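You operate a simulated robot arm through the tools that you are given. There is no shell and no other tool. Be economical: measure what you need, move in short steps, check, and stop when the job is done.

The job below is to be done with a simulated two-armed robot. You get a single attempt, and the scene is never put back.

TASK
Top up the caps bin with two scoops from the caps tin.
Fine: each scoop at least four fifths full; the lid waits on the rest mat and goes back on the tin, the orange scoop goes back.

It is judged by the outcome, as a careful person would: the job done as asked, and still so three seconds after it is handed in. It fails if anything else is knocked over, pushed out of place, dropped, spilled or broken. Lids that push on must go on centred and level and be pressed home; caps that screw on are set level and turned clockwise until they are tight.

THE ROBOT
Two 6-joint arms with two-finger grippers on one trunk, on a base that drives. Base frame: it is fixed to the floor where the robot stands at the start and does not move with it; the origin is under the middle of the robot, x ahead of it, y to its left, z up; the surface under the hand at the start is at about z = 0.95. Lengths are in m, angles in degrees, forces in N, time in s.
The left shoulder is at the start at [0.07, 0.148, 1.402], the right one opposite. With the tool pointing down near the work surface each hand reaches from about 0.42 to 0.7 m from the robot's upright axis, wherever it stands, measured 20 degrees to its own side. Places, roughly: caps lid (12x12x5 cm) [0.6, 0, 1]; rest mat [0.5, 0.2, 1]. Payload 2.45 kg a hand.
Tool frame (each hand has its own): the origin (TCP) lies between the finger pads and is the grasp point; the fingertips stand 0.03 m ahead of it; z points along the fingers, y is the line along which they close. Largest opening 0.106 m; the body of the gripper starts 0.079 m behind the TCP.
Orientation is that of the tool frame in the base frame, as [roll, pitch, yaw] about the fixed x, y, z axes, in that order (R = Rz(yaw) Ry(pitch) Rx(roll)). With the fingers straight down and closing along the base's y, the tool's x points along the base's -x, its y along +y and its z along -z.

THE INTERFACE
- The arms move only by the tool arm_command. It takes "left_moves", "right_moves" or both (then of equal length, played together; a hand with none holds still); each is one flat list of numbers, 7 for each row, row after row: the shift along the tool's x, y, z in m, then the turn, a rotation vector about the tool's x, y, z in degrees, then the opening, from 0 (shut) to 1 (fully open). In form: [tx, ty, tz, rx, ry, rz, gripper, tx, ty, tz, rx, ry, rz, gripper, ...]. A call has 1 to 12 rows; each row is the pose to reach, as a shift and turn from the pose commanded when the call began, along the tool's axes at that moment. Each row takes 0.2 s and may step no farther than 0.05 m and 8.6 degrees from the row before; otherwise, or with a gripper value out of range, the whole call is refused. A pose out of reach is approached as far as the arm can. The call stops where the force on the tool passes 40 N (or 10 N more than at its start, if that is more) or the arm is blocked; 0.2 s more then pass. The fingers move at their own pace (about 0.072 m/s each) and stop on an object; they squeeze with about 38 N. The grip force told is the motor's: it shows also when the fingers shut on nothing. Time passes only in rows, and 0.2 s behind the last, so rows that repeat a pose let the fingers close. It gives the time, the measured TCP pose, the force on the tool (base axes), the opening and the grip force at its end, in the units of the frame above (readings bear some noise), with the torque about the TCP (base axes, N m) and any sound that the robot's microphone picked up.
- Cameras (640 x 400 px; columns grow to the right, rows downward): "scene" is now at [0.1128, 0.0066, 1.5923]; the picture's right is [0.08, -1.00, 0.00], its down [-0.89, -0.07, -0.44] and it looks along [0.44, 0.04, -0.90] (base axes); focal length 261 px, centre (320, 200). "left" rides on the left gripper at [0.076, 0.002, -0.106] in its tool frame; the picture's right is [-0.02, 1.00, 0.00], its down [-0.78, -0.02, -0.62] and it looks along [-0.62, -0.01, 0.78] (tool axes); focal length 247 px, centre (320, 200). "right" rides on the right gripper at [0.076, -0.002, -0.106] in its tool frame; the picture's right is [0.02, 1.00, 0.00], its down [-0.78, 0.02, -0.62] and it looks along [-0.62, 0.01, 0.78] (tool axes); focal length 247 px, centre (320, 200). There is no depth. A picture from a camera that has moved, and an enlarged one, comes with that camera's place and axes in the base frame and with its lens.
- camera(camera): a new picture of that camera. It takes no simulated time.
- raise_lower(by): slides the trunk up (or, below 0, down) by that many m; the arms and the scene camera ride with it, the base frame stays. It gives what a move gives, with no picture.
- roll_base(legs): drives the robot by 1 to 6 legs, each [ahead, left, turn to the left] in m, m and degrees, along the robot's own axes; the way and the turn of a leg run together, so that a leg with both is an arc; at most 1.5 m and 180 degrees a leg. The arms and the cameras ride along, it lands a little off, and it stops where it bumps. It gives what a move gives.
- pan_tilt(pan, tilt): turns the head with the scene camera to pan (to the left, within 86 degrees either way) and tilt (down, from -29 to 69), counted from straight ahead of the robot. It gives what a move gives.
- inspect(camera, box): a new picture of the part [left, top, right, bottom] of that camera's present view, enlarged. It takes no simulated time.
- job_done(): hands the job in; it is judged then, once.

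Work in short steps. Places have to be worked out from the pictures, the camera data and where the tool is seen: move nearer, look again, correct. Check each grasp and each placing, and mend what went wrong. You have 120 turns and 100 pictures in all, those below and enlarged ones among them. Open the grippers and draw the arms clear of the work before you hand the job in, unless the task says otherwise; then end with one line.

The tools are called by a JSON object that holds its "fn" and its "kwargs". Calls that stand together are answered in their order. arm_command: Moves the arms, as the interface text tells. Its arguments: {"type":"object","properties":{"left_moves":{"type":"array"},"right_moves":{"type":"array"}},"required":[]} The other tools are called the same way: raise_lower (by) slides the trunk up or down; roll_base (legs) drives the base; pan_tilt (pan, tilt) turns the head that bears the scene camera; camera (camera) takes a picture; inspect (camera, box) takes an enlarged picture of a part of a camera's view; job_done () hands the job in.

At the start:

```text
time_s: 0.0
left_eef_pos: [0.5028, 0.2457, 0.9986]
left_tcp_rot: [-180.0, 0.0, 180.0]
left_ft_force: [-0.2, 0.2, -0.4]
left_torque: [0.03, 0.0, 0.02]
left_width: 0.106
left_gripper_force: 0.0
right_eef_pos: [0.3935, -0.185, 0.9997]
right_tcp_rot: [-180.0, 0.0, -180.0]
right_ft_force: [0.2, 0.1, -0.7]
right_torque: [0.01, -0.05, 0.01]
right_width: 0.1059
right_gripper_force: 0.0
trunk travel left (down, up): [-0.875, 0.065]
robot x, y, heading: [0.003, 0.0028, 0.3]
head pan, tilt: [4.7, 63.8]
```

scene: 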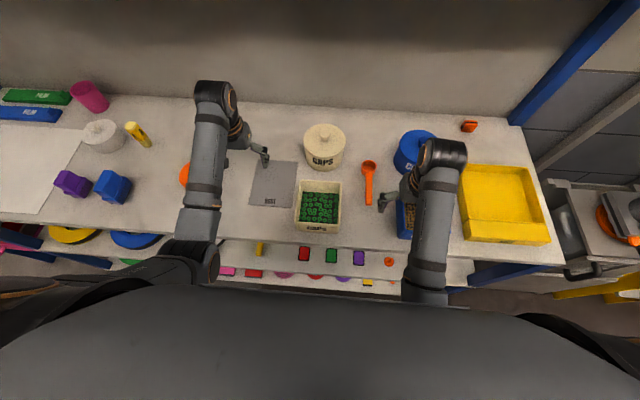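
right: 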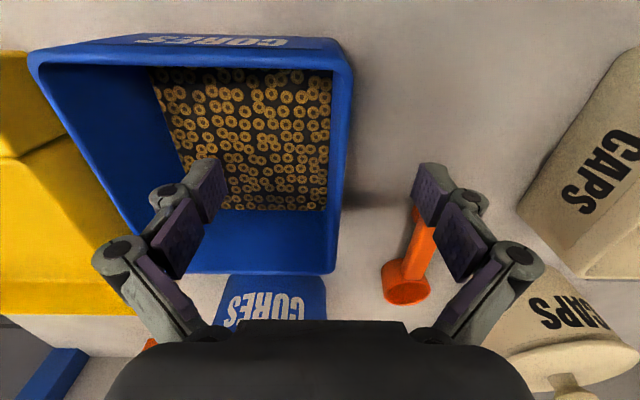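
left: 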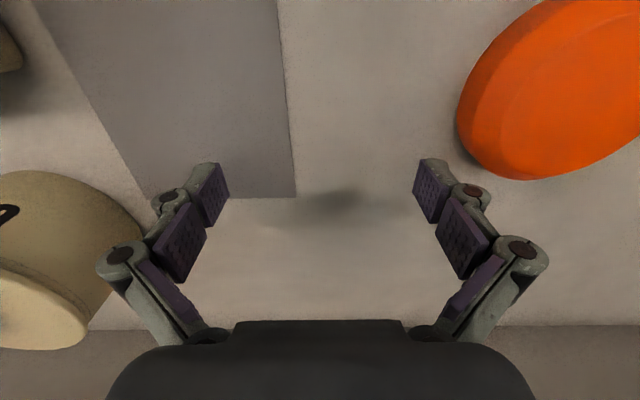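

I'll first enlarge the work area to locate tin, bin, scoop and mat.

{"fn": "inspect", "kwargs": {"camera": "scene", "box": [230, 110, 430, 235]}}

{"fn": "inspect", "kwargs": {"camera": "scene", "box": [290, 120, 390, 182]}}

```text
3.20 times, centred on (330, 172) of scene
camera zoom: at [0.1128, 0.0066, 1.5923], right [0.08, -1.0, 0.0], down [-0.89, -0.07, -0.44], along [0.44, 0.04, -0.9], focal length 834 px, centre (288, 288)
```

zoom: 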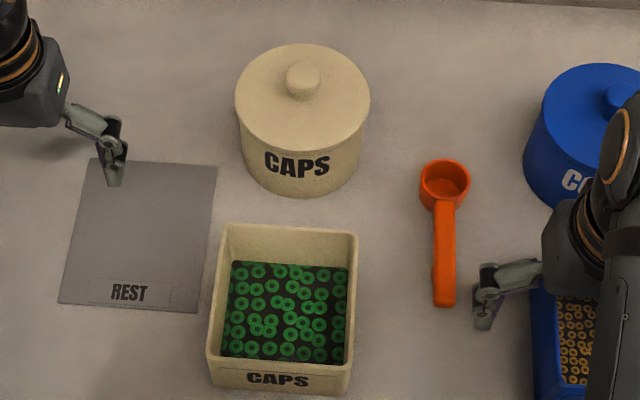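

```text
6.40 times, centred on (340, 151) of scene
camera zoom: at [0.1128, 0.0066, 1.5923], right [0.08, -1.0, 0.0], down [-0.89, -0.07, -0.44], along [0.44, 0.04, -0.9], focal length 1668 px, centre (192, 514)
```

zoom: 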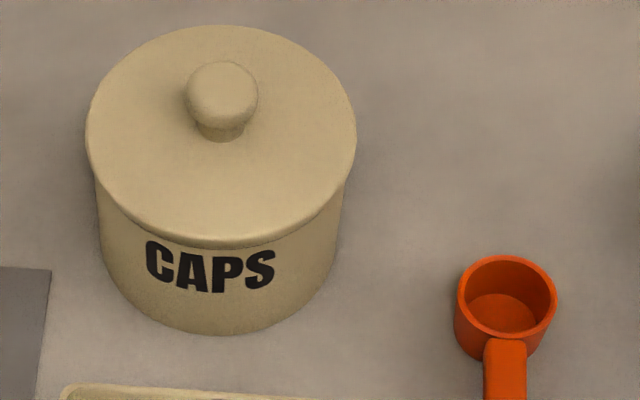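

Estimates: tin centre ≈(0.575,0.03), mat centre ≈(0.467,0.167), scoop along x at y≈-0.093 with handle end near x≈0.41. I lift the left hand and bring it over the lid to look with its camera.

{"fn": "arm_command", "kwargs": {"left_moves": [0, 0, -0.05, 0, 0, 0, 1, 0, 0, -0.1, 0, 0, 0, 1, 0, 0, -0.14, 0, 0, 0, 1, -0.02, -0.045, -0.14, 0, 0, 0, 1, -0.04, -0.09, -0.14, 0, 0, 0, 1, -0.05, -0.135, -0.14, 0, 0, 0, 1, -0.05, -0.18, -0.14, 0, 0, 0, 1, -0.05, -0.21, -0.14, 0, 0, 0, 1, -0.05, -0.21, -0.14, 0, 0, 0, 1]}}

{"fn": "camera", "kwargs": {"camera": "left"}}

{"fn": "camera", "kwargs": {"camera": "scene"}}

```text
time_s: 2.2
left_eef_pos: [0.5871, 0.0759, 1.117]
left_tcp_rot: [177.5, 0.3, -177.6]
left_ft_force: [-0.1, -0.5, 0.6]
left_torque: [0.02, 0.0, -0.04]
left_width: 0.1059
left_gripper_force: 0.0
left hand out of reach, approached as far as the arm can: row 1, 2, 3, 4, 5, 6, 7, 8, 9
right_eef_pos: [0.395, -0.1843, 0.9998]
right_tcp_rot: [180.0, -0.1, 179.9]
right_ft_force: [-0.6, -0.3, 0.3]
right_torque: [0.06, -0.01, -0.04]
right_width: 0.1059
right_gripper_force: 0.0
trunk travel left (down, up): [-0.875, 0.065]
robot x, y, heading: [0.0005, -0.0015, -0.2]
head pan, tilt: [4.7, 63.8]
stopped in row 9 (left hand): the arm was blocked; the commanded pose is now the measured one
```

```text
94 pictures are left
camera left: at [0.5113, 0.069, 1.2231], right [-0.02, 1.0, 0.04], down [0.78, -0.01, 0.62], along [0.62, 0.05, -0.78], focal length 247 px, centre (320, 200)
```

left: 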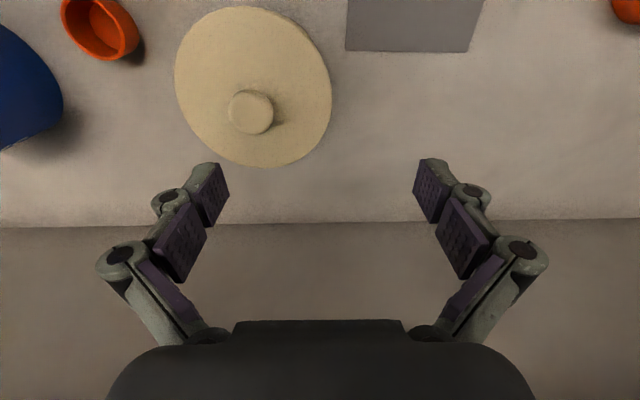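

```text
93 pictures are left
camera scene: at [0.1127, 0.0061, 1.5923], right [0.08, -1.0, 0.0], down [-0.89, -0.07, -0.44], along [0.44, 0.04, -0.9], focal length 261 px, centre (320, 200)
```

scene: 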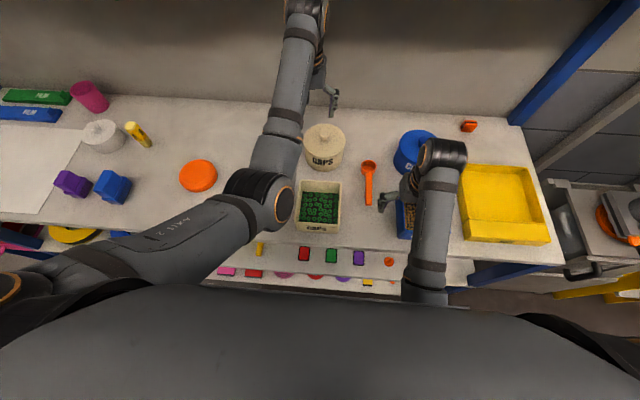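

Knob top computed at ≈(0.572,0.032,1.045). The left arm is awkward here, so I raise the trunk, lift the right hand and bring the left hand back toward its own side before shifting the base.

{"fn": "raise_lower", "kwargs": {"by": 0.06}}

{"fn": "arm_command", "kwargs": {"left_moves": [0, 0.04, 0, 0, 0, 0, 1, 0.02, 0.08, 0, 0, 0, 0, 1, 0.05, 0.12, 0, 0, 0, 0, 1, 0.08, 0.15, 0, 0, 0, 0, 1], "right_moves": [0, 0, -0.03, 0, 0, 0, 1, 0, 0, -0.06, 0, 0, 0, 1, 0, 0, -0.08, 0, 0, 0, 1, 0, 0, -0.08, 0, 0, 0, 1]}}

{"fn": "camera", "kwargs": {"camera": "scene"}}

```text
time_s: 3.2
left_eef_pos: [0.5878, 0.0759, 1.1765]
left_tcp_rot: [177.5, 0.3, -177.6]
left_ft_force: [-0.3, -0.3, -0.4]
left_torque: [-0.02, 0.01, 0.03]
left_width: 0.106
left_gripper_force: 0.3
right_eef_pos: [0.3951, -0.1844, 1.059]
right_tcp_rot: [179.9, 0.0, 180.0]
right_ft_force: [0.2, 0.5, -0.1]
right_torque: [-0.01, -0.03, -0.01]
right_width: 0.1062
right_gripper_force: 0.0
trunk travel left (down, up): [-0.935, 0.005]
robot x, y, heading: [-0.0004, -0.0016, 0.0]
head pan, tilt: [4.7, 63.8]
```

```text
time_s: 3.9
left_eef_pos: [0.5793, 0.1637, 1.1432]
left_tcp_rot: [177.8, 0.4, -177.9]
left_ft_force: [-0.6, -0.2, -0.1]
left_torque: [-0.01, 0.02, 0.02]
left_width: 0.1058
left_gripper_force: 0.1
left hand out of reach, approached as far as the arm can: row 1, 2, 3
right_eef_pos: [0.3898, -0.2261, 1.0862]
right_tcp_rot: [-168.8, 1.1, -179.5]
right_ft_force: [-0.1, 1.2, 0.6]
right_torque: [0.01, -0.01, -0.01]
right_width: 0.1062
right_gripper_force: 0.1
right hand out of reach, approached as far as the arm can: row 1, 2, 3
trunk travel left (down, up): [-0.935, 0.005]
robot x, y, heading: [-0.0027, -0.0021, 0.2]
head pan, tilt: [4.7, 63.8]
stopped in row 3 (right hand): the arm was blocked; the commanded pose is now the measured one
```

```text
92 pictures are left
camera scene: at [0.1117, 0.0077, 1.6524], right [0.08, -1.0, 0.0], down [-0.89, -0.07, -0.44], along [0.44, 0.04, -0.9], focal length 261 px, centre (320, 200)
```

scene: 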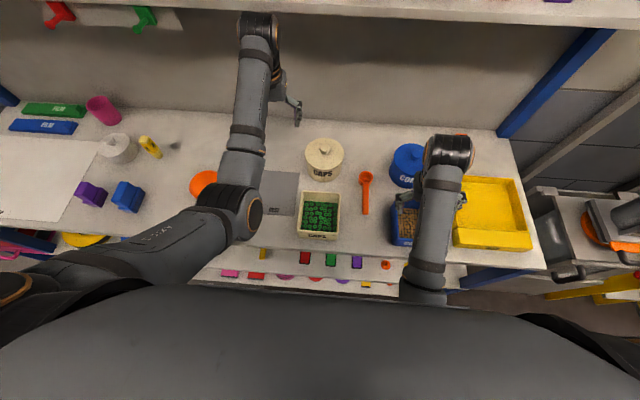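

The right hand is high enough above the cores bin. I shift the base 0.15 m right so that tin and mat lie to the left arm's side.

{"fn": "roll_base", "kwargs": {"legs": [[0, -0.15, 0]]}}

{"fn": "camera", "kwargs": {"camera": "left"}}

{"fn": "camera", "kwargs": {"camera": "scene"}}

```text
time_s: 5.3
left_eef_pos: [0.58, 0.0151, 1.1442]
left_tcp_rot: [177.8, 0.1, -177.9]
left_ft_force: [-0.8, 0.8, -0.1]
left_torque: [-0.02, 0.04, 0.01]
left_width: 0.1059
left_gripper_force: 0.1
right_eef_pos: [0.3915, -0.3745, 1.0843]
right_tcp_rot: [-168.8, 1.2, -179.6]
right_ft_force: [0.1, 0.2, 0.0]
right_torque: [-0.01, 0.03, -0.03]
right_width: 0.1059
right_gripper_force: 0.0
trunk travel left (down, up): [-0.935, 0.005]
robot x, y, heading: [0.0029, -0.1498, 0.0]
head pan, tilt: [4.7, 63.8]
```

```text
91 pictures are left
camera left: at [0.5033, 0.009, 1.2494], right [-0.02, 1.0, 0.04], down [0.78, -0.01, 0.62], along [0.62, 0.04, -0.78], focal length 247 px, centre (320, 200)
```

left: 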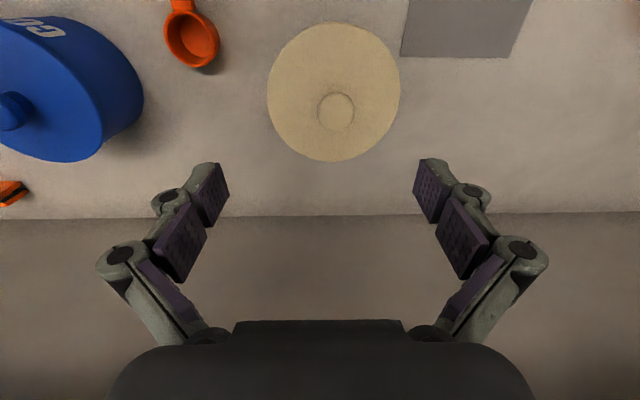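

```text
90 pictures are left
camera scene: at [0.1128, -0.1398, 1.6523], right [0.08, -1.0, 0.0], down [-0.89, -0.07, -0.44], along [0.44, 0.03, -0.9], focal length 261 px, centre (320, 200)
```

scene: 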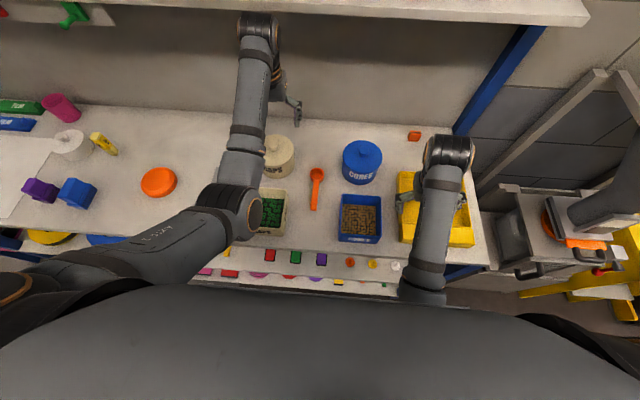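

Knob re-measured at (0.573,0.031), top ≈1.045, lid disc top ≈1.017. I level the left hand over it, descend to TCP z≈1.09 and look.

{"fn": "arm_command", "kwargs": {"left_moves": [0.004, 0.01, 0, 1.2, 0, 1, 1, 0.007, 0.017, 0.01, 2.2, 0, 2.1, 1, 0.007, 0.017, 0.035, 2.2, 0, 2.1, 1, 0.007, 0.017, 0.054, 2.2, 0, 2.1, 1, 0.007, 0.017, 0.054, 2.2, 0, 2.1, 0.6]}}

{"fn": "camera", "kwargs": {"camera": "left"}}

```text
time_s: 6.5
left_eef_pos: [0.5729, 0.0326, 1.0903]
left_tcp_rot: [180.0, 0.2, 180.0]
left_ft_force: [0.4, 0.4, -0.5]
left_torque: [0.0, 0.0, -0.02]
left_width: 0.0635
left_gripper_force: 0.1
left hand out of reach, approached as far as the arm can: row 1
right_eef_pos: [0.3916, -0.3772, 1.0846]
right_tcp_rot: [-168.8, 1.1, -179.5]
right_ft_force: [-0.4, 0.7, 1.0]
right_torque: [0.0, 0.0, -0.01]
right_width: 0.1062
right_gripper_force: 0.0
trunk travel left (down, up): [-0.935, 0.005]
robot x, y, heading: [-0.0043, -0.1495, -0.2]
head pan, tilt: [4.7, 63.8]
```

```text
89 pictures are left
camera left: at [0.4958, 0.033, 1.1964], right [0.02, 1.0, 0.0], down [0.78, -0.02, 0.62], along [0.62, -0.01, -0.78], focal length 247 px, centre (320, 200)
```

left: 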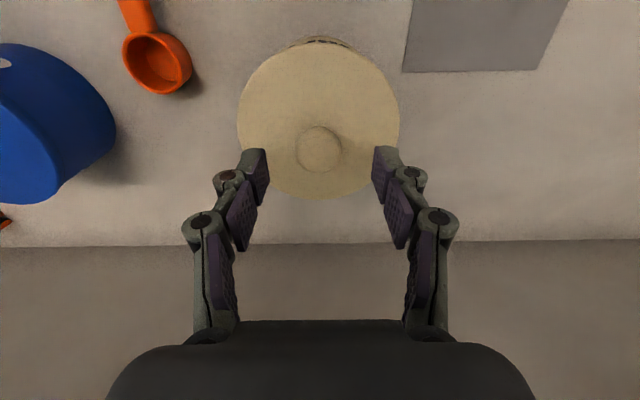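

Knob is centred between the fingers. Descend 0.037 m and close.

{"fn": "arm_command", "kwargs": {"left_moves": [0, 0, 0.02, 0, 0, 0, 0.6, 0, 0, 0.037, 0, 0, 0, 0.6, 0, 0, 0.037, 0, 0, 0, 0, 0, 0, 0.037, 0, 0, 0, 0, 0, 0, 0.037, 0, 0, 0, 0]}}

{"fn": "camera", "kwargs": {"camera": "left"}}

```text
time_s: 7.7
left_eef_pos: [0.5728, 0.0305, 1.0593]
left_tcp_rot: [179.9, 0.9, -179.9]
left_ft_force: [-6.8, 1.6, 19.8]
left_torque: [-0.21, 0.61, -0.07]
left_width: 0.0275
left_gripper_force: 38.1
right_eef_pos: [0.3886, -0.3773, 1.0851]
right_tcp_rot: [-168.7, 1.2, -179.5]
right_ft_force: [0.3, -0.1, -0.2]
right_torque: [0.01, 0.0, 0.01]
right_width: 0.1058
right_gripper_force: 0.0
trunk travel left (down, up): [-0.935, 0.005]
robot x, y, heading: [0.002, -0.1497, -0.0]
head pan, tilt: [4.7, 63.8]
stopped in row 5 (left hand): the force on the tool passed its limit at 41 N (the readings are from after the stop); the commanded pose is now the measured one
```

```text
88 pictures are left
camera left: at [0.4952, 0.0324, 1.1647], right [0.02, 1.0, 0.0], down [0.77, -0.02, 0.63], along [0.63, -0.01, -0.77], focal length 247 px, centre (320, 200)
```

left: 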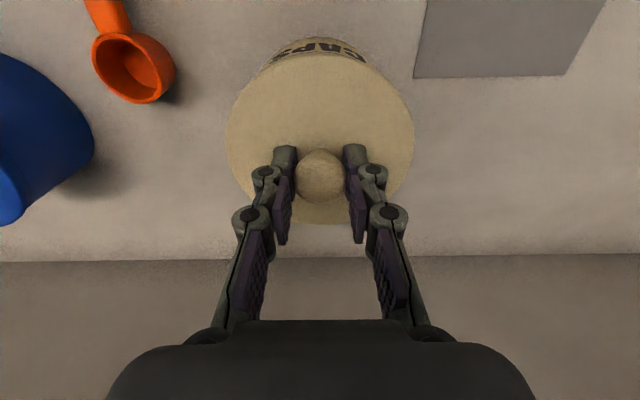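

Gripped the knob (27.5 mm), tips resting on the lid. Lift slowly.

{"fn": "arm_command", "kwargs": {"left_moves": [0, 0, -0.005, 0, 0, 0, 0, 0, 0, -0.01, 0, 0, 0, 0, 0, 0, -0.02, 0, -0.9, 0, 0, 0, 0, -0.035, 0, -0.9, 0, 0]}}

{"fn": "camera", "kwargs": {"camera": "left"}}

```text
time_s: 8.7
left_eef_pos: [0.5732, 0.0328, 1.0925]
left_tcp_rot: [180.0, 1.5, -179.9]
left_ft_force: [-0.6, 0.2, 0.5]
left_torque: [0.0, -0.01, -0.01]
left_width: 0.0272
left_gripper_force: 37.5
right_eef_pos: [0.3918, -0.3772, 1.0843]
right_tcp_rot: [-168.8, 0.9, -179.6]
right_ft_force: [-1.5, 0.5, 0.0]
right_torque: [-0.03, 0.02, 0.0]
right_width: 0.106
right_gripper_force: 0.0
trunk travel left (down, up): [-0.935, 0.005]
robot x, y, heading: [-0.0006, -0.1493, -0.0]
head pan, tilt: [4.7, 63.8]
```

```text
87 pictures are left
camera left: at [0.4957, 0.0326, 1.1955], right [0.02, 1.0, 0.0], down [0.77, -0.02, 0.64], along [0.64, -0.01, -0.77], focal length 247 px, centre (320, 200)
```

left: 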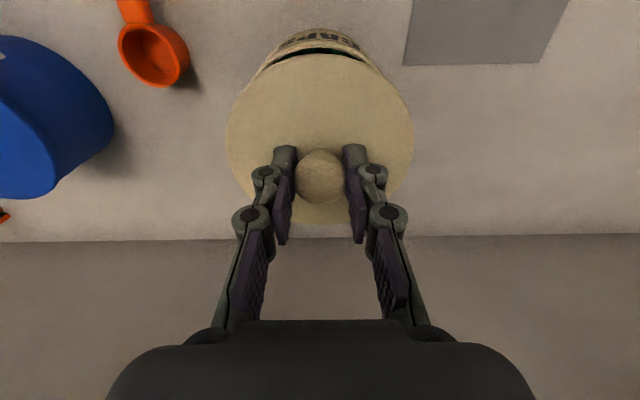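

The lid came off cleanly. Mat measured x 0.397–0.546, y 0.108–0.227 (centre 0.472,0.167); I raise a little and carry the lid there.

{"fn": "arm_command", "kwargs": {"left_moves": [0, 0, -0.03, 0, 1.5, 0, 0, 0.01, 0.03, -0.035, 0, 1.5, 0, 0, 0.04, 0.06, -0.035, 0, 1.5, 0, 0, 0.07, 0.095, -0.035, 0, 1.5, 0, 0, 0.101, 0.13, -0.035, 0, 1.5, 0, 0, 0.101, 0.135, -0.035, 0, 1.5, 0, 0]}}

{"fn": "camera", "kwargs": {"camera": "left"}}

{"fn": "camera", "kwargs": {"camera": "scene"}}

```text
time_s: 10.1
left_eef_pos: [0.4735, 0.1735, 1.1042]
left_tcp_rot: [179.9, 0.2, -179.9]
left_ft_force: [0.4, -0.8, -0.7]
left_torque: [0.02, -0.01, 0.02]
left_width: 0.0275
left_gripper_force: 38.4
left hand out of reach, approached as far as the arm can: row 3, 4, 5, 6
right_eef_pos: [0.3915, -0.377, 1.0842]
right_tcp_rot: [-168.7, 0.9, -179.5]
right_ft_force: [0.3, 0.2, -0.3]
right_torque: [0.04, -0.03, -0.01]
right_width: 0.1061
right_gripper_force: 0.2
trunk travel left (down, up): [-0.935, 0.005]
robot x, y, heading: [-0.003, -0.1504, -0.0]
head pan, tilt: [4.7, 63.8]
```

```text
86 pictures are left
camera left: at [0.396, 0.1752, 1.2118], right [0.02, 1.0, 0.0], down [0.78, -0.02, 0.62], along [0.62, -0.01, -0.78], focal length 247 px, centre (320, 200)
```

left: 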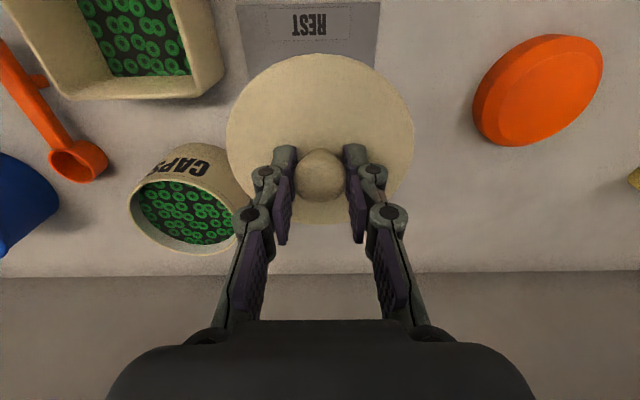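

```text
85 pictures are left
camera scene: at [0.1133, -0.1441, 1.6523], right [0.08, -1.0, 0.0], down [-0.89, -0.07, -0.44], along [0.44, 0.04, -0.9], focal length 261 px, centre (320, 200)
```

scene: 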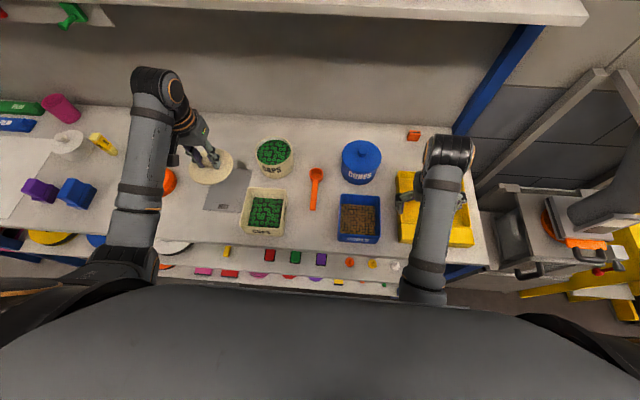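

Lid is over the mat. Lower it, last part slowly until contact.

{"fn": "arm_command", "kwargs": {"left_moves": [0.001, -0.006, 0.04, 0, 0, 0, 0, 0.001, -0.006, 0.075, 0, 0, 0, 0, 0.001, -0.006, 0.085, 0, 0, 0, 0, 0.001, -0.006, 0.085, 0, 0, 0, 0]}}

{"fn": "arm_command", "kwargs": {"left_moves": [0, 0, 0.005, 0, 0, 0, 0, 0, 0, 0.01, 0, 0, 0, 0, 0, 0, 0.013, 0, 0, 0, 0]}}

{"fn": "camera", "kwargs": {"camera": "left"}}

```text
time_s: 11.1
left_eef_pos: [0.4717, 0.1694, 1.0205]
left_tcp_rot: [179.9, 0.0, -179.9]
left_ft_force: [0.1, -0.3, -0.5]
left_torque: [0.0, -0.04, -0.01]
left_width: 0.0273
left_gripper_force: 37.7
right_eef_pos: [0.3903, -0.3772, 1.0837]
right_tcp_rot: [-168.8, 1.2, -179.5]
right_ft_force: [-1.0, 0.8, 0.1]
right_torque: [-0.03, -0.01, -0.02]
right_width: 0.106
right_gripper_force: 0.0
trunk travel left (down, up): [-0.935, 0.005]
robot x, y, heading: [0.0013, -0.1519, 0.1]
head pan, tilt: [4.7, 63.8]
```

```text
time_s: 11.8
left_eef_pos: [0.4714, 0.1699, 1.007]
left_tcp_rot: [179.9, 0.0, -179.9]
left_ft_force: [0.8, 0.3, -0.3]
left_torque: [0.02, -0.01, 0.01]
left_width: 0.0276
left_gripper_force: 38.4
right_eef_pos: [0.3915, -0.377, 1.0837]
right_tcp_rot: [-168.8, 1.1, -179.6]
right_ft_force: [-0.9, 0.3, 0.0]
right_torque: [-0.02, -0.01, 0.0]
right_width: 0.1061
right_gripper_force: 0.2
trunk travel left (down, up): [-0.935, 0.005]
robot x, y, heading: [0.001, -0.1506, -0.0]
head pan, tilt: [4.7, 63.8]
```

```text
84 pictures are left
camera left: at [0.3951, 0.1704, 1.1137], right [0.02, 1.0, 0.0], down [0.78, -0.02, 0.62], along [0.62, -0.01, -0.78], focal length 247 px, centre (320, 200)
```

left: 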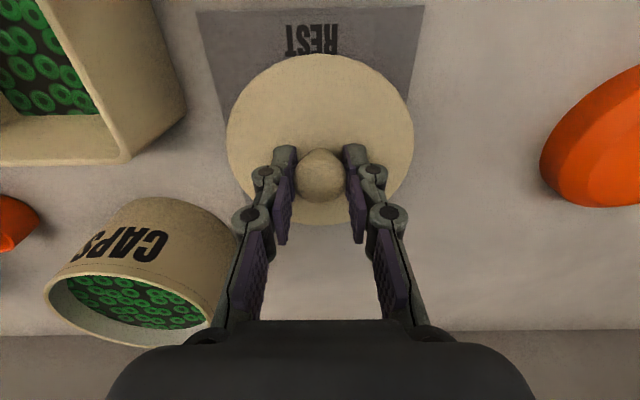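

Not yet in contact. Continue down in small steps until force shows.

{"fn": "arm_command", "kwargs": {"left_moves": [0, -0.002, 0.004, 0, 0, 0, 0, 0, -0.002, 0.008, 0, 0, 0, 0, 0, -0.002, 0.012, 0, 0, 0, 0, 0, -0.002, 0.016, 0, 0, 0, 0]}}

```text
time_s: 12.8
left_eef_pos: [0.4719, 0.1672, 0.9961]
left_tcp_rot: [179.6, 0.8, -179.9]
left_ft_force: [1.9, 6.1, 34.9]
left_torque: [0.01, -0.43, 0.01]
left_width: 0.0275
left_gripper_force: 38.1
right_eef_pos: [0.3884, -0.3776, 1.0855]
right_tcp_rot: [-168.9, 1.2, -179.6]
right_ft_force: [-0.2, 0.2, 0.3]
right_torque: [0.01, -0.02, 0.02]
right_width: 0.1061
right_gripper_force: 0.0
trunk travel left (down, up): [-0.935, 0.005]
robot x, y, heading: [-0.0001, -0.1496, -0.0]
head pan, tilt: [4.7, 63.8]
```

Contact at TCP z 0.996. Release and rise.

{"fn": "arm_command", "kwargs": {"left_moves": [0, 0, -0.003, 0, 0, 0, 0, 0, 0, -0.003, 0, 0, 0, 0.5, 0, 0, -0.003, 0, 0, 0, 0.5, 0, 0, -0.003, 0, 0, 0, 0.5, 0, 0, -0.03, 0, 0, 0, 0.5, 0, 0, -0.075, 0, 0, 0, 0.5, 0, 0, -0.09, 0, 0, 0, 0.5]}}

{"fn": "camera", "kwargs": {"camera": "left"}}

```text
time_s: 14.4
left_eef_pos: [0.4712, 0.1686, 1.0819]
left_tcp_rot: [179.8, 0.0, -179.9]
left_ft_force: [-0.5, 0.9, 0.2]
left_torque: [0.0, -0.01, 0.03]
left_width: 0.0531
left_gripper_force: 0.1
right_eef_pos: [0.3913, -0.3768, 1.0824]
right_tcp_rot: [-168.8, 1.1, -179.5]
right_ft_force: [0.2, -0.1, -0.8]
right_torque: [0.02, 0.02, 0.0]
right_width: 0.1059
right_gripper_force: 0.0
trunk travel left (down, up): [-0.935, 0.005]
robot x, y, heading: [-0.0025, -0.1495, 0.1]
head pan, tilt: [4.7, 63.8]
```

```text
83 pictures are left
camera left: at [0.3952, 0.1682, 1.1882], right [0.02, 1.0, 0.0], down [0.78, -0.02, 0.62], along [0.62, -0.01, -0.78], focal length 247 px, centre (320, 200)
```

left: 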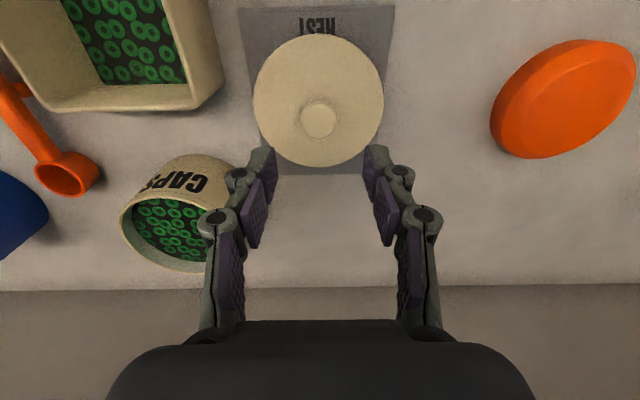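

Lid rests on the mat. For the right hand I'll reposition the base to about (-0.12, 0.20); first lift the left hand a bit.

{"fn": "arm_command", "kwargs": {"left_moves": [0, 0.02, -0.02, 0, 0, 0, 0.5, 0, 0.04, -0.035, 0, 0, 0, 0.5]}}

{"fn": "roll_base", "kwargs": {"legs": [[-0.12, 0, 0], [0, 0.35, 0]]}}

{"fn": "camera", "kwargs": {"camera": "scene"}}

{"fn": "camera", "kwargs": {"camera": "right"}}

```text
time_s: 15.1
left_eef_pos: [0.4714, 0.208, 1.1166]
left_tcp_rot: [-180.0, 0.1, -179.9]
left_ft_force: [0.2, 0.4, -0.8]
left_torque: [-0.03, 0.0, 0.01]
left_width: 0.0529
left_gripper_force: 0.0
right_eef_pos: [0.3901, -0.3759, 1.0836]
right_tcp_rot: [-168.8, 1.1, -179.5]
right_ft_force: [0.0, 0.0, 0.0]
right_torque: [0.02, 0.01, 0.0]
right_width: 0.1061
right_gripper_force: 0.2
trunk travel left (down, up): [-0.935, 0.005]
robot x, y, heading: [-0.001, -0.1521, -0.1]
head pan, tilt: [4.7, 63.8]
```

```text
time_s: 18.2
left_eef_pos: [0.3526, 0.5567, 1.1174]
left_tcp_rot: [179.8, 0.0, -180.0]
left_ft_force: [1.1, 0.3, 0.8]
left_torque: [0.01, -0.01, -0.01]
left_width: 0.0529
left_gripper_force: 0.0
right_eef_pos: [0.2726, -0.0271, 1.0831]
right_tcp_rot: [-168.9, 1.2, -179.5]
right_ft_force: [0.4, 0.2, 1.5]
right_torque: [-0.01, 0.03, -0.03]
right_width: 0.106
right_gripper_force: 0.0
trunk travel left (down, up): [-0.935, 0.005]
robot x, y, heading: [-0.1173, 0.1996, -0.2]
head pan, tilt: [4.7, 63.8]
```

```text
82 pictures are left
camera scene: at [-0.0055, 0.2051, 1.6523], right [0.08, -1.0, 0.0], down [-0.89, -0.07, -0.44], along [0.44, 0.04, -0.9], focal length 261 px, centre (320, 200)
```

scene: 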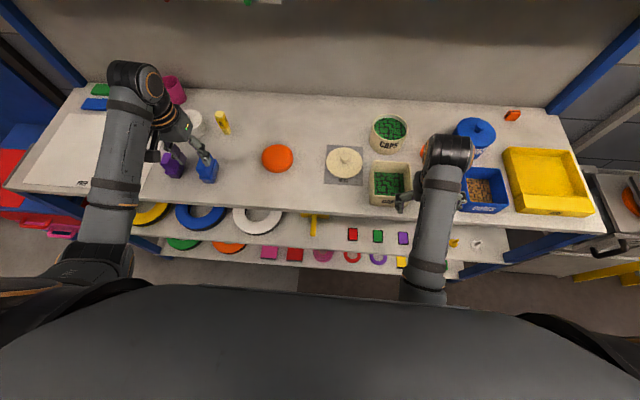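

```text
81 pictures are left
camera right: at [0.1953, -0.0094, 1.1867], right [-0.03, 0.98, -0.19], down [0.77, 0.14, 0.62], along [0.64, -0.13, -0.76], focal length 247 px, centre (320, 200)
```

right: 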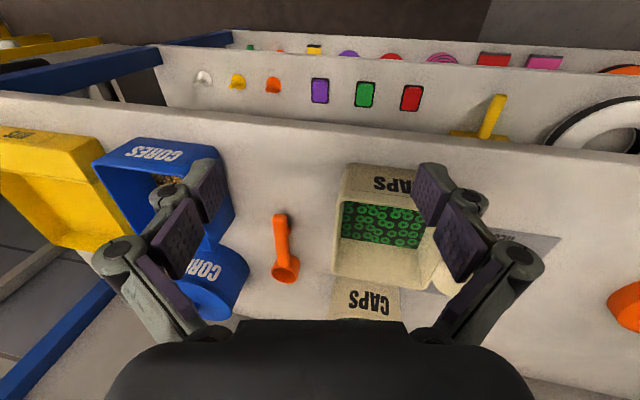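

Move the right hand, levelled, over the scoop handle to view it from close.

{"fn": "arm_command", "kwargs": {"right_moves": [-0.03, -0.02, -0.003, -4, 0, 0, 1, -0.07, -0.035, -0.005, -8, 0, 0, 1, -0.115, -0.055, -0.007, -11.2, 0, -0.5, 1, -0.157, -0.0685, -0.007, -11.2, 0, -0.5, 1, -0.157, -0.0685, -0.007, -11.2, 0, -0.5, 1]}}

{"fn": "camera", "kwargs": {"camera": "right"}}

{"fn": "inspect", "kwargs": {"camera": "scene", "box": [310, 95, 530, 232]}}

```text
time_s: 19.4
left_eef_pos: [0.3533, 0.5576, 1.1165]
left_tcp_rot: [179.9, 0.2, 180.0]
left_ft_force: [-0.6, 0.0, -0.5]
left_torque: [0.01, -0.04, -0.02]
left_width: 0.0528
left_gripper_force: 0.1
right_eef_pos: [0.431, -0.0925, 1.1075]
right_tcp_rot: [179.9, 1.0, -179.2]
right_ft_force: [-0.8, -0.9, -0.1]
right_torque: [0.0, 0.04, -0.01]
right_width: 0.1061
right_gripper_force: 0.0
right hand out of reach, approached as far as the arm can: row 1, 2
trunk travel left (down, up): [-0.935, 0.005]
robot x, y, heading: [-0.1182, 0.2014, -0.2]
head pan, tilt: [4.7, 63.8]
```

```text
80 pictures are left
camera right: at [0.353, -0.0961, 1.213], right [-0.04, 1.0, 0.0], down [0.77, 0.03, 0.64], along [0.64, 0.02, -0.77], focal length 247 px, centre (320, 200)
```

right: 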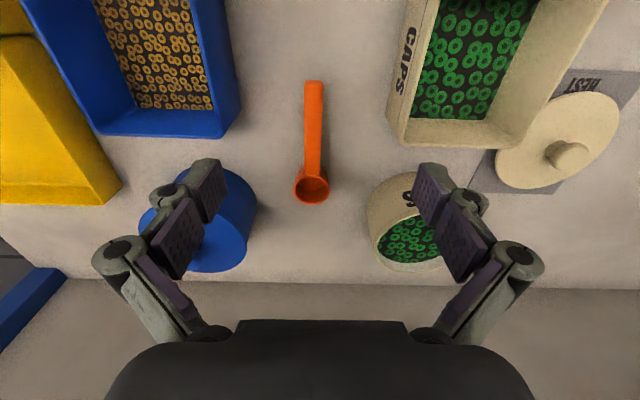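

```text
2.91 times, centred on (420, 164) of scene
camera zoom: at [-0.0057, 0.2064, 1.6523], right [0.08, -1.0, 0.0], down [-0.89, -0.07, -0.44], along [0.44, 0.04, -0.9], focal length 758 px, centre (29, 306)
```

zoom: 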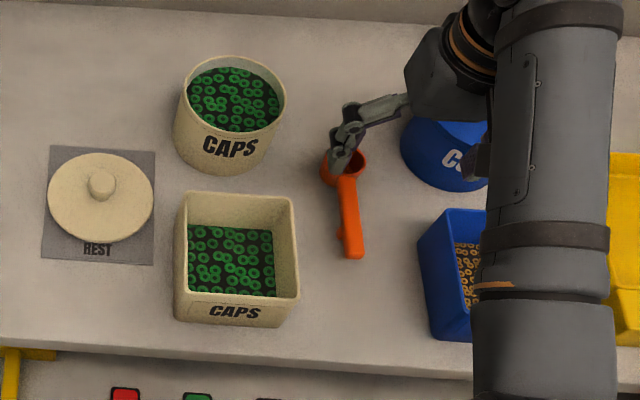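

Zoom on the scoop to see handle shape and height.

{"fn": "inspect", "kwargs": {"camera": "right", "box": [270, 70, 370, 220]}}

{"fn": "inspect", "kwargs": {"camera": "scene", "box": [415, 140, 445, 190]}}

```text
2.67 times, centred on (320, 145) of right
camera zoom: at [0.353, -0.0961, 1.213], right [-0.04, 1.0, 0.0], down [0.77, 0.03, 0.64], along [0.64, 0.02, -0.77], focal length 659 px, centre (320, 347)
```

zoom: 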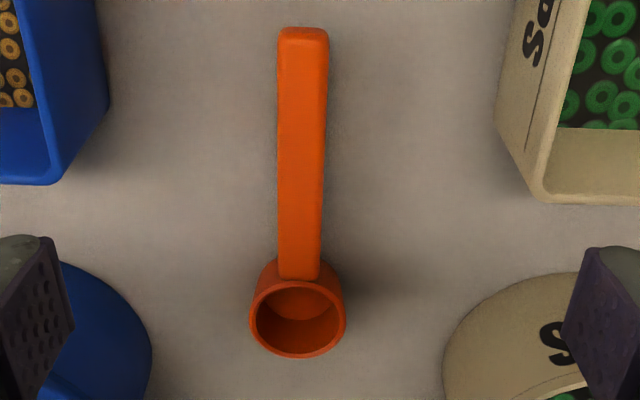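

```text
8.00 times, centred on (430, 165) of scene
camera zoom: at [-0.0057, 0.2064, 1.6523], right [0.08, -1.0, 0.0], down [-0.89, -0.07, -0.44], along [0.44, 0.04, -0.9], focal length 2085 px, centre (-560, 480)
```

zoom: 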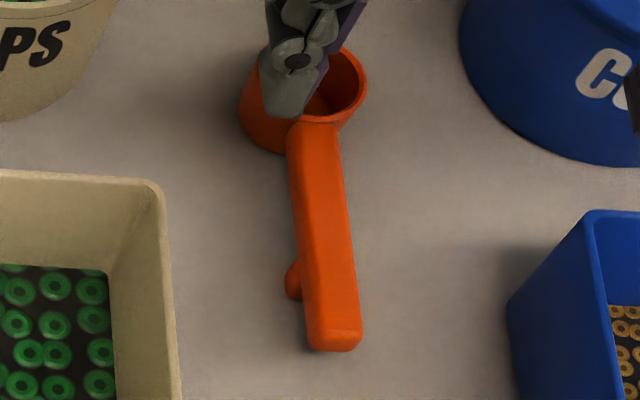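

The handle is horizontal at about rim height with a small foot below its end; y≈-0.099, handle x≈0.416–0.50, bowl centre ≈(0.518,-0.10). Before grasping I test how far the hand can tilt here (fingers forward 40°).

{"fn": "arm_command", "kwargs": {"right_moves": [0, 0, 0, 0, -8, 0, 1, 0, 0, 0, 0, -16, 0, 1, 0, 0, 0, 0, -24, 0, 1, 0, 0, 0, 0, -32, 0, 1, 0, 0, 0, 0, -40, 0, 1, 0, 0, 0, 0, -40, 0, 1]}}

```text
time_s: 20.8
left_eef_pos: [0.3519, 0.5584, 1.1161]
left_tcp_rot: [179.9, -0.1, -179.9]
left_ft_force: [0.5, 0.2, 0.1]
left_torque: [-0.01, 0.02, 0.03]
left_width: 0.0529
left_gripper_force: 0.0
right_eef_pos: [0.43, -0.0907, 1.107]
right_tcp_rot: [180.0, 41.0, -179.1]
right_ft_force: [0.2, 0.2, -0.2]
right_torque: [-0.01, -0.03, -0.01]
right_width: 0.106
right_gripper_force: 0.0
trunk travel left (down, up): [-0.935, 0.005]
robot x, y, heading: [-0.1195, 0.2057, -0.1]
head pan, tilt: [4.7, 63.8]
```

Tilt of 41° works. Now test at the pouring position: shift so that a held scoop's bowl would be over the bin.

{"fn": "arm_command", "kwargs": {"right_moves": [0.021, 0.031, -0.025, 0, 0, 0, 1, 0.042, 0.062, -0.05, 0, 0, 0, 1, 0.063, 0.094, -0.075, 0, 0, 0, 1, 0.085, 0.125, -0.1, 0, 0, 0, 1, 0.085, 0.125, -0.1, 0, 0, 0, 1]}}

{"fn": "camera", "kwargs": {"camera": "right"}}

```text
time_s: 21.8
left_eef_pos: [0.3516, 0.5558, 1.1186]
left_tcp_rot: [179.8, 0.1, -179.8]
left_ft_force: [-1.0, 0.2, -0.1]
left_torque: [0.06, 0.01, 0.01]
left_width: 0.0529
left_gripper_force: 0.1
right_eef_pos: [0.3065, -0.0202, 1.1281]
right_tcp_rot: [-165.0, 40.5, -163.9]
right_ft_force: [0.1, -0.3, 0.3]
right_torque: [0.02, -0.04, 0.0]
right_width: 0.1059
right_gripper_force: 0.0
right hand out of reach, approached as far as the arm can: row 4, 5
trunk travel left (down, up): [-0.935, 0.005]
robot x, y, heading: [-0.1216, 0.2, 0.4]
head pan, tilt: [4.7, 63.8]
stopped in row 5 (right hand): the arm was blocked; the commanded pose is now the measured one
```

```text
76 pictures are left
camera right: at [0.1805, -0.0302, 1.1571], right [-0.12, 0.97, -0.21], down [0.15, 0.23, 0.96], along [0.98, 0.08, -0.17], focal length 247 px, centre (320, 200)
```

right: 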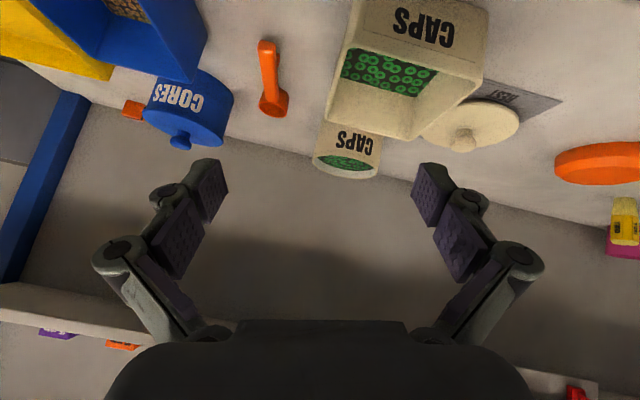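

Too close in there with the tilt, so I'll pour by driving the base back instead (same arm pose as over the tin). Return to a comfortable radius, levelling the orientation.

{"fn": "arm_command", "kwargs": {"right_moves": [-0.026, 0.001, 0.022, -1.5, 0.4, 4, 1, -0.051, 0.002, 0.044, -3, 0.8, 8, 1, -0.077, 0.004, 0.066, -4.5, 1.2, 12.1, 1, -0.102, 0.005, 0.089, -4.5, 1.2, 12.1, 1, -0.102, 0.005, 0.089, -4.5, 1.2, 12.1, 1]}}

```text
time_s: 23.0
left_eef_pos: [0.3534, 0.5589, 1.1173]
left_tcp_rot: [179.9, 0.1, -180.0]
left_ft_force: [-0.2, -0.1, -0.1]
left_torque: [-0.03, 0.0, 0.0]
left_width: 0.0528
left_gripper_force: 0.2
right_eef_pos: [0.4428, 0.0023, 1.1285]
right_tcp_rot: [179.9, 40.9, 180.0]
right_ft_force: [-0.3, 0.2, 0.1]
right_torque: [-0.02, -0.03, 0.01]
right_width: 0.1059
right_gripper_force: 0.1
trunk travel left (down, up): [-0.935, 0.005]
robot x, y, heading: [-0.1182, 0.1986, 0.1]
head pan, tilt: [4.7, 63.8]
```

Test the pour roll about the handle axis (toward the right), 102°.

{"fn": "arm_command", "kwargs": {"right_moves": [0, 0, 0, -6.42, 0, 5.57, 1, 0, 0, 0, -12.8, 0, 11.1, 1, 0, 0, 0, -19.2, 0, 16.7, 1, 0, 0, 0, -25.6, 0, 22.2, 1, 0, 0, 0, -32.1, 0, 27.8, 1, 0, 0, 0, -38.5, 0, 33.4, 1, 0, 0, 0, -44.9, 0, 39, 1, 0, 0, 0, -51.3, 0, 44.5, 1, 0, 0, 0, -57.7, 0, 50.1, 1, 0, 0, 0, -64.1, 0, 55.7, 1, 0, 0, 0, -70.5, 0, 61.2, 1, 0, 0, 0, -76.9, 0, 66.8, 1]}}

{"fn": "camera", "kwargs": {"camera": "scene"}}

```text
time_s: 25.6
left_eef_pos: [0.354, 0.5579, 1.1167]
left_tcp_rot: [179.9, 0.0, -179.9]
left_ft_force: [0.8, 0.3, -0.1]
left_torque: [0.0, -0.02, -0.02]
left_width: 0.053
left_gripper_force: 0.1
right_eef_pos: [0.4439, 0.0017, 1.128]
right_tcp_rot: [80.9, -7.8, 139.6]
right_ft_force: [0.2, 0.1, 0.2]
right_torque: [0.02, 0.02, -0.01]
right_width: 0.1062
right_gripper_force: 0.1
trunk travel left (down, up): [-0.935, 0.005]
robot x, y, heading: [-0.1183, 0.1989, -0.1]
head pan, tilt: [4.7, 63.8]
```

```text
75 pictures are left
camera scene: at [-0.0052, 0.208, 1.6523], right [0.08, -1.0, 0.0], down [-0.89, -0.07, -0.44], along [0.44, 0.04, -0.9], focal length 261 px, centre (320, 200)
```

scene: 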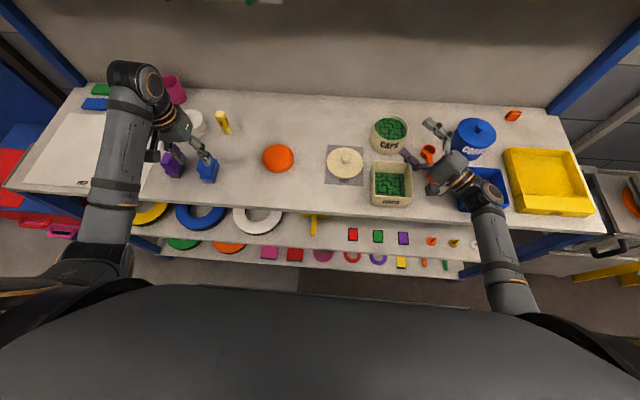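

The pour roll is fully reachable. Roll back.

{"fn": "arm_command", "kwargs": {"right_moves": [0, 0, 0, 6.42, 0, -5.57, 1, 0, 0, 0, 12.8, 0, -11.1, 1, 0, 0, 0, 19.2, 0, -16.7, 1, 0, 0, 0, 25.6, 0, -22.2, 1, 0, 0, 0, 32.1, 0, -27.8, 1, 0, 0, 0, 38.5, 0, -33.4, 1, 0, 0, 0, 44.9, 0, -39, 1, 0, 0, 0, 51.3, 0, -44.5, 1, 0, 0, 0, 57.7, 0, -50.1, 1, 0, 0, 0, 64.1, 0, -55.7, 1, 0, 0, 0, 70.5, 0, -61.2, 1, 0, 0, 0, 76.9, 0, -66.8, 1]}}

```text
time_s: 28.2
left_eef_pos: [0.3525, 0.5591, 1.1153]
left_tcp_rot: [180.0, 0.0, -179.9]
left_ft_force: [0.2, 0.1, 0.0]
left_torque: [-0.03, 0.01, 0.04]
left_width: 0.0528
left_gripper_force: 0.0
right_eef_pos: [0.4436, 0.0014, 1.1296]
right_tcp_rot: [-179.8, 40.9, -179.9]
right_ft_force: [0.4, 0.0, -0.5]
right_torque: [-0.01, 0.0, 0.0]
right_width: 0.106
right_gripper_force: 0.0
trunk travel left (down, up): [-0.935, 0.005]
robot x, y, heading: [-0.1168, 0.2034, -0.1]
head pan, tilt: [4.7, 63.8]
```

Go above the handle with the 41° tilt, half open, and look.

{"fn": "arm_command", "kwargs": {"right_moves": [0.0044, -0.045, -0.0038, 0, 0, 0, 0.55, 0.0088, -0.09, -0.0076, 0, 0, 0, 0.55, 0.0088, -0.1004, -0.0076, 0, 0, 0, 0.55, 0.035, -0.1004, 0.02, 0, 0, 0, 0.55, 0.06, -0.1004, 0.05, 0, 0, 0, 0.55, 0.0741, -0.1004, 0.0676, 0, 0, 0, 0.55, 0.0741, -0.1004, 0.0676, 0, 0, 0, 0.55]}}

{"fn": "camera", "kwargs": {"camera": "right"}}

{"fn": "inspect", "kwargs": {"camera": "scene", "box": [380, 120, 480, 220]}}

```text
time_s: 29.8
left_eef_pos: [0.3531, 0.5593, 1.1174]
left_tcp_rot: [179.9, -0.1, -179.9]
left_ft_force: [0.0, -0.4, 0.8]
left_torque: [-0.03, 0.03, 0.02]
left_width: 0.053
left_gripper_force: 0.0
right_eef_pos: [0.4309, -0.0977, 1.0276]
right_tcp_rot: [180.0, 40.9, 179.9]
right_ft_force: [0.6, -0.5, -0.6]
right_torque: [0.02, -0.02, 0.01]
right_width: 0.0582
right_gripper_force: 0.2
trunk travel left (down, up): [-0.935, 0.005]
robot x, y, heading: [-0.1203, 0.2017, -0.2]
head pan, tilt: [4.7, 63.8]
```

```text
74 pictures are left
camera right: at [0.304, -0.1007, 1.0589], right [-0.01, 1.0, -0.01], down [0.19, 0.02, 0.98], along [0.98, 0.01, -0.19], focal length 247 px, centre (320, 200)
```

right: 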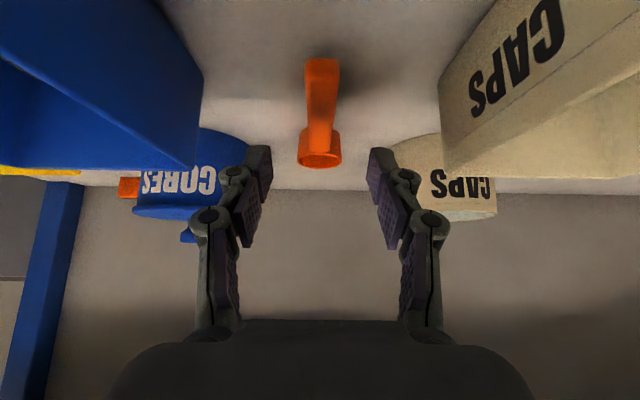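

```text
4.00 times, centred on (430, 170) of scene
camera zoom: at [-0.0057, 0.2081, 1.6523], right [0.08, -1.0, 0.0], down [-0.89, -0.07, -0.44], along [0.44, 0.04, -0.9], focal length 1043 px, centre (-120, 320)
```

zoom: 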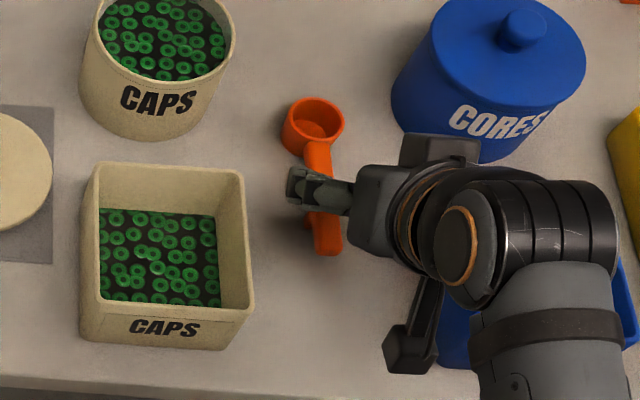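

Handle is aligned (y≈-0.100, rim z≈0.98). Descend along vertical to TCP z≈0.985, then close.

{"fn": "arm_command", "kwargs": {"right_moves": [0.014, -0.002, 0.016, 0, 0, 0, 0.55, 0.022, -0.002, 0.0255, 0, 0, 0, 0.55, 0.0279, -0.002, 0.0321, 0, 0, 0, 0.55, 0.0279, -0.002, 0.0321, 0, 0, 0, 0.55]}}

{"fn": "camera", "kwargs": {"camera": "right"}}

{"fn": "inspect", "kwargs": {"camera": "scene", "box": [405, 130, 465, 190]}}

```text
time_s: 30.8
left_eef_pos: [0.3541, 0.5598, 1.1164]
left_tcp_rot: [179.9, 0.0, -179.9]
left_ft_force: [1.5, -0.3, 0.1]
left_torque: [0.03, 0.02, -0.01]
left_width: 0.0529
left_gripper_force: 0.0
right_eef_pos: [0.4307, -0.1011, 0.9868]
right_tcp_rot: [179.9, 40.9, 180.0]
right_ft_force: [0.5, 0.4, 0.0]
right_torque: [-0.02, 0.0, -0.02]
right_width: 0.0582
right_gripper_force: 0.1
trunk travel left (down, up): [-0.935, 0.005]
robot x, y, heading: [-0.1162, 0.2033, -0.2]
head pan, tilt: [4.7, 63.8]
```

```text
72 pictures are left
camera right: at [0.3048, -0.1026, 1.017], right [-0.02, 1.0, -0.01], down [0.18, 0.02, 0.98], along [0.98, 0.01, -0.19], focal length 247 px, centre (320, 200)
```

right: 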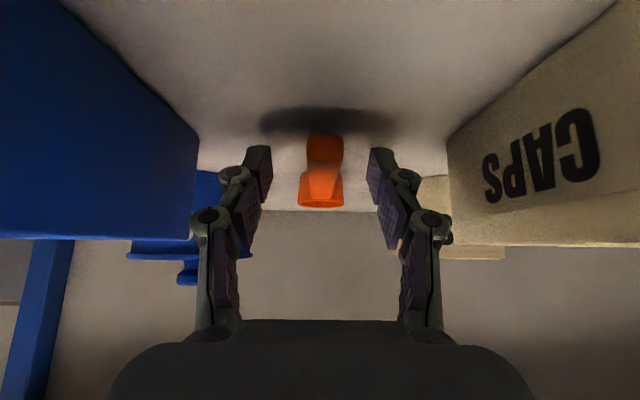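

```text
6.67 times, centred on (435, 160) of scene
camera zoom: at [-0.0055, 0.2077, 1.6523], right [0.08, -1.0, 0.0], down [-0.89, -0.07, -0.44], along [0.44, 0.04, -0.9], focal length 1738 px, centre (-447, 467)
```

zoom: 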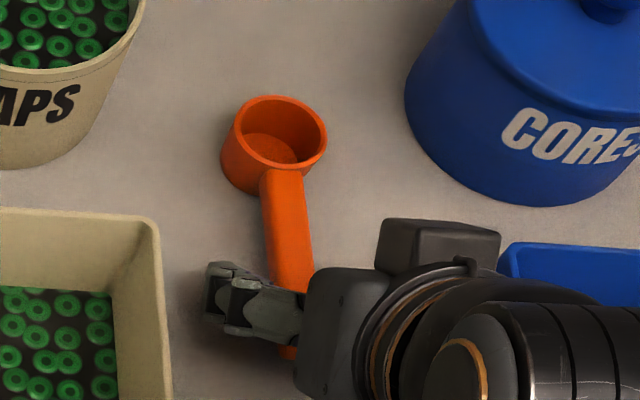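

Handle lies between the fingertips. Lower 3 mm more and close.

{"fn": "arm_command", "kwargs": {"right_moves": [0.002, 0, 0.0022, 0, 0, 0, 0.55, 0.002, 0, 0.0022, 0, 0, 0, 0, 0.002, 0, 0.0022, 0, 0, 0, 0, 0.002, 0, 0.0022, 0, 0, 0, 0]}}

{"fn": "camera", "kwargs": {"camera": "right"}}

```text
time_s: 31.8
left_eef_pos: [0.3527, 0.5589, 1.1159]
left_tcp_rot: [179.8, 0.0, -179.8]
left_ft_force: [0.2, -0.4, 0.2]
left_torque: [-0.01, 0.01, 0.02]
left_width: 0.0527
left_gripper_force: 0.0
right_eef_pos: [0.4312, -0.1021, 0.9834]
right_tcp_rot: [-180.0, 40.8, 180.0]
right_ft_force: [0.0, -0.1, -0.6]
right_torque: [0.01, 0.04, -0.02]
right_width: 0.0168
right_gripper_force: 37.7
trunk travel left (down, up): [-0.935, 0.005]
robot x, y, heading: [-0.1173, 0.2033, -0.2]
head pan, tilt: [4.7, 63.8]
```

```text
70 pictures are left
camera right: at [0.3046, -0.1026, 1.0139], right [-0.01, 1.0, -0.01], down [0.19, 0.02, 0.98], along [0.98, 0.01, -0.19], focal length 247 px, centre (320, 200)
```

right: 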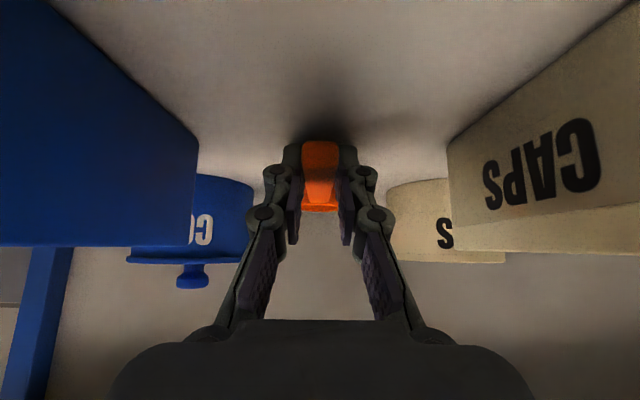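

Gripped (16.8 mm). Lift vertically by 0.13 m.

{"fn": "arm_command", "kwargs": {"right_moves": [-0.0066, 0, -0.0076, 0, 0, 0, 0, -0.033, 0, -0.038, 0, 0, 0, 0, -0.06, 0, -0.069, 0, 0, 0, 0, -0.085, 0, -0.098, 0, 0, 0, 0, -0.085, 0, -0.098, 0, 0, 0, 0]}}

{"fn": "camera", "kwargs": {"camera": "right"}}

{"fn": "inspect", "kwargs": {"camera": "scene", "box": [350, 95, 490, 215]}}

```text
time_s: 33.0
left_eef_pos: [0.3519, 0.5571, 1.1165]
left_tcp_rot: [179.9, 0.0, -179.9]
left_ft_force: [0.7, 0.0, 0.0]
left_torque: [0.0, 0.03, -0.02]
left_width: 0.0528
left_gripper_force: 0.1
right_eef_pos: [0.4308, -0.1018, 1.1143]
right_tcp_rot: [-179.9, 40.8, 179.9]
right_ft_force: [0.0, 0.5, 0.2]
right_torque: [-0.01, 0.01, 0.01]
right_width: 0.017
right_gripper_force: 38.0
trunk travel left (down, up): [-0.935, 0.005]
robot x, y, heading: [-0.1194, 0.1994, -0.2]
head pan, tilt: [4.7, 63.8]
```

```text
69 pictures are left
camera right: at [0.304, -0.1032, 1.1444], right [-0.01, 1.0, -0.01], down [0.19, 0.02, 0.98], along [0.98, 0.01, -0.19], focal length 247 px, centre (320, 200)
```

right: 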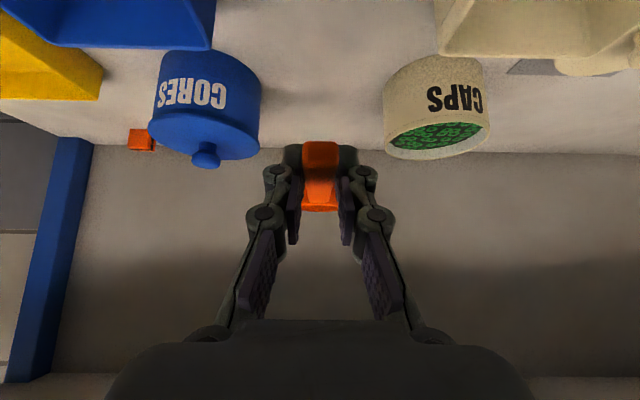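

```text
3.33 times, centred on (420, 155) of scene
camera zoom: at [-0.0055, 0.2078, 1.6523], right [0.08, -1.0, 0.0], down [-0.89, -0.07, -0.44], along [0.44, 0.04, -0.9], focal length 869 px, centre (-13, 350)
```

zoom: 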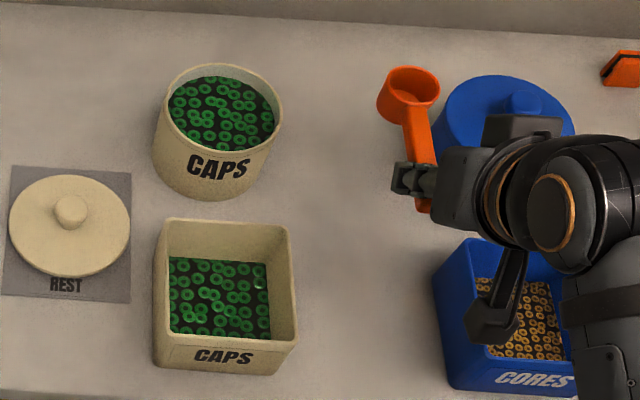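

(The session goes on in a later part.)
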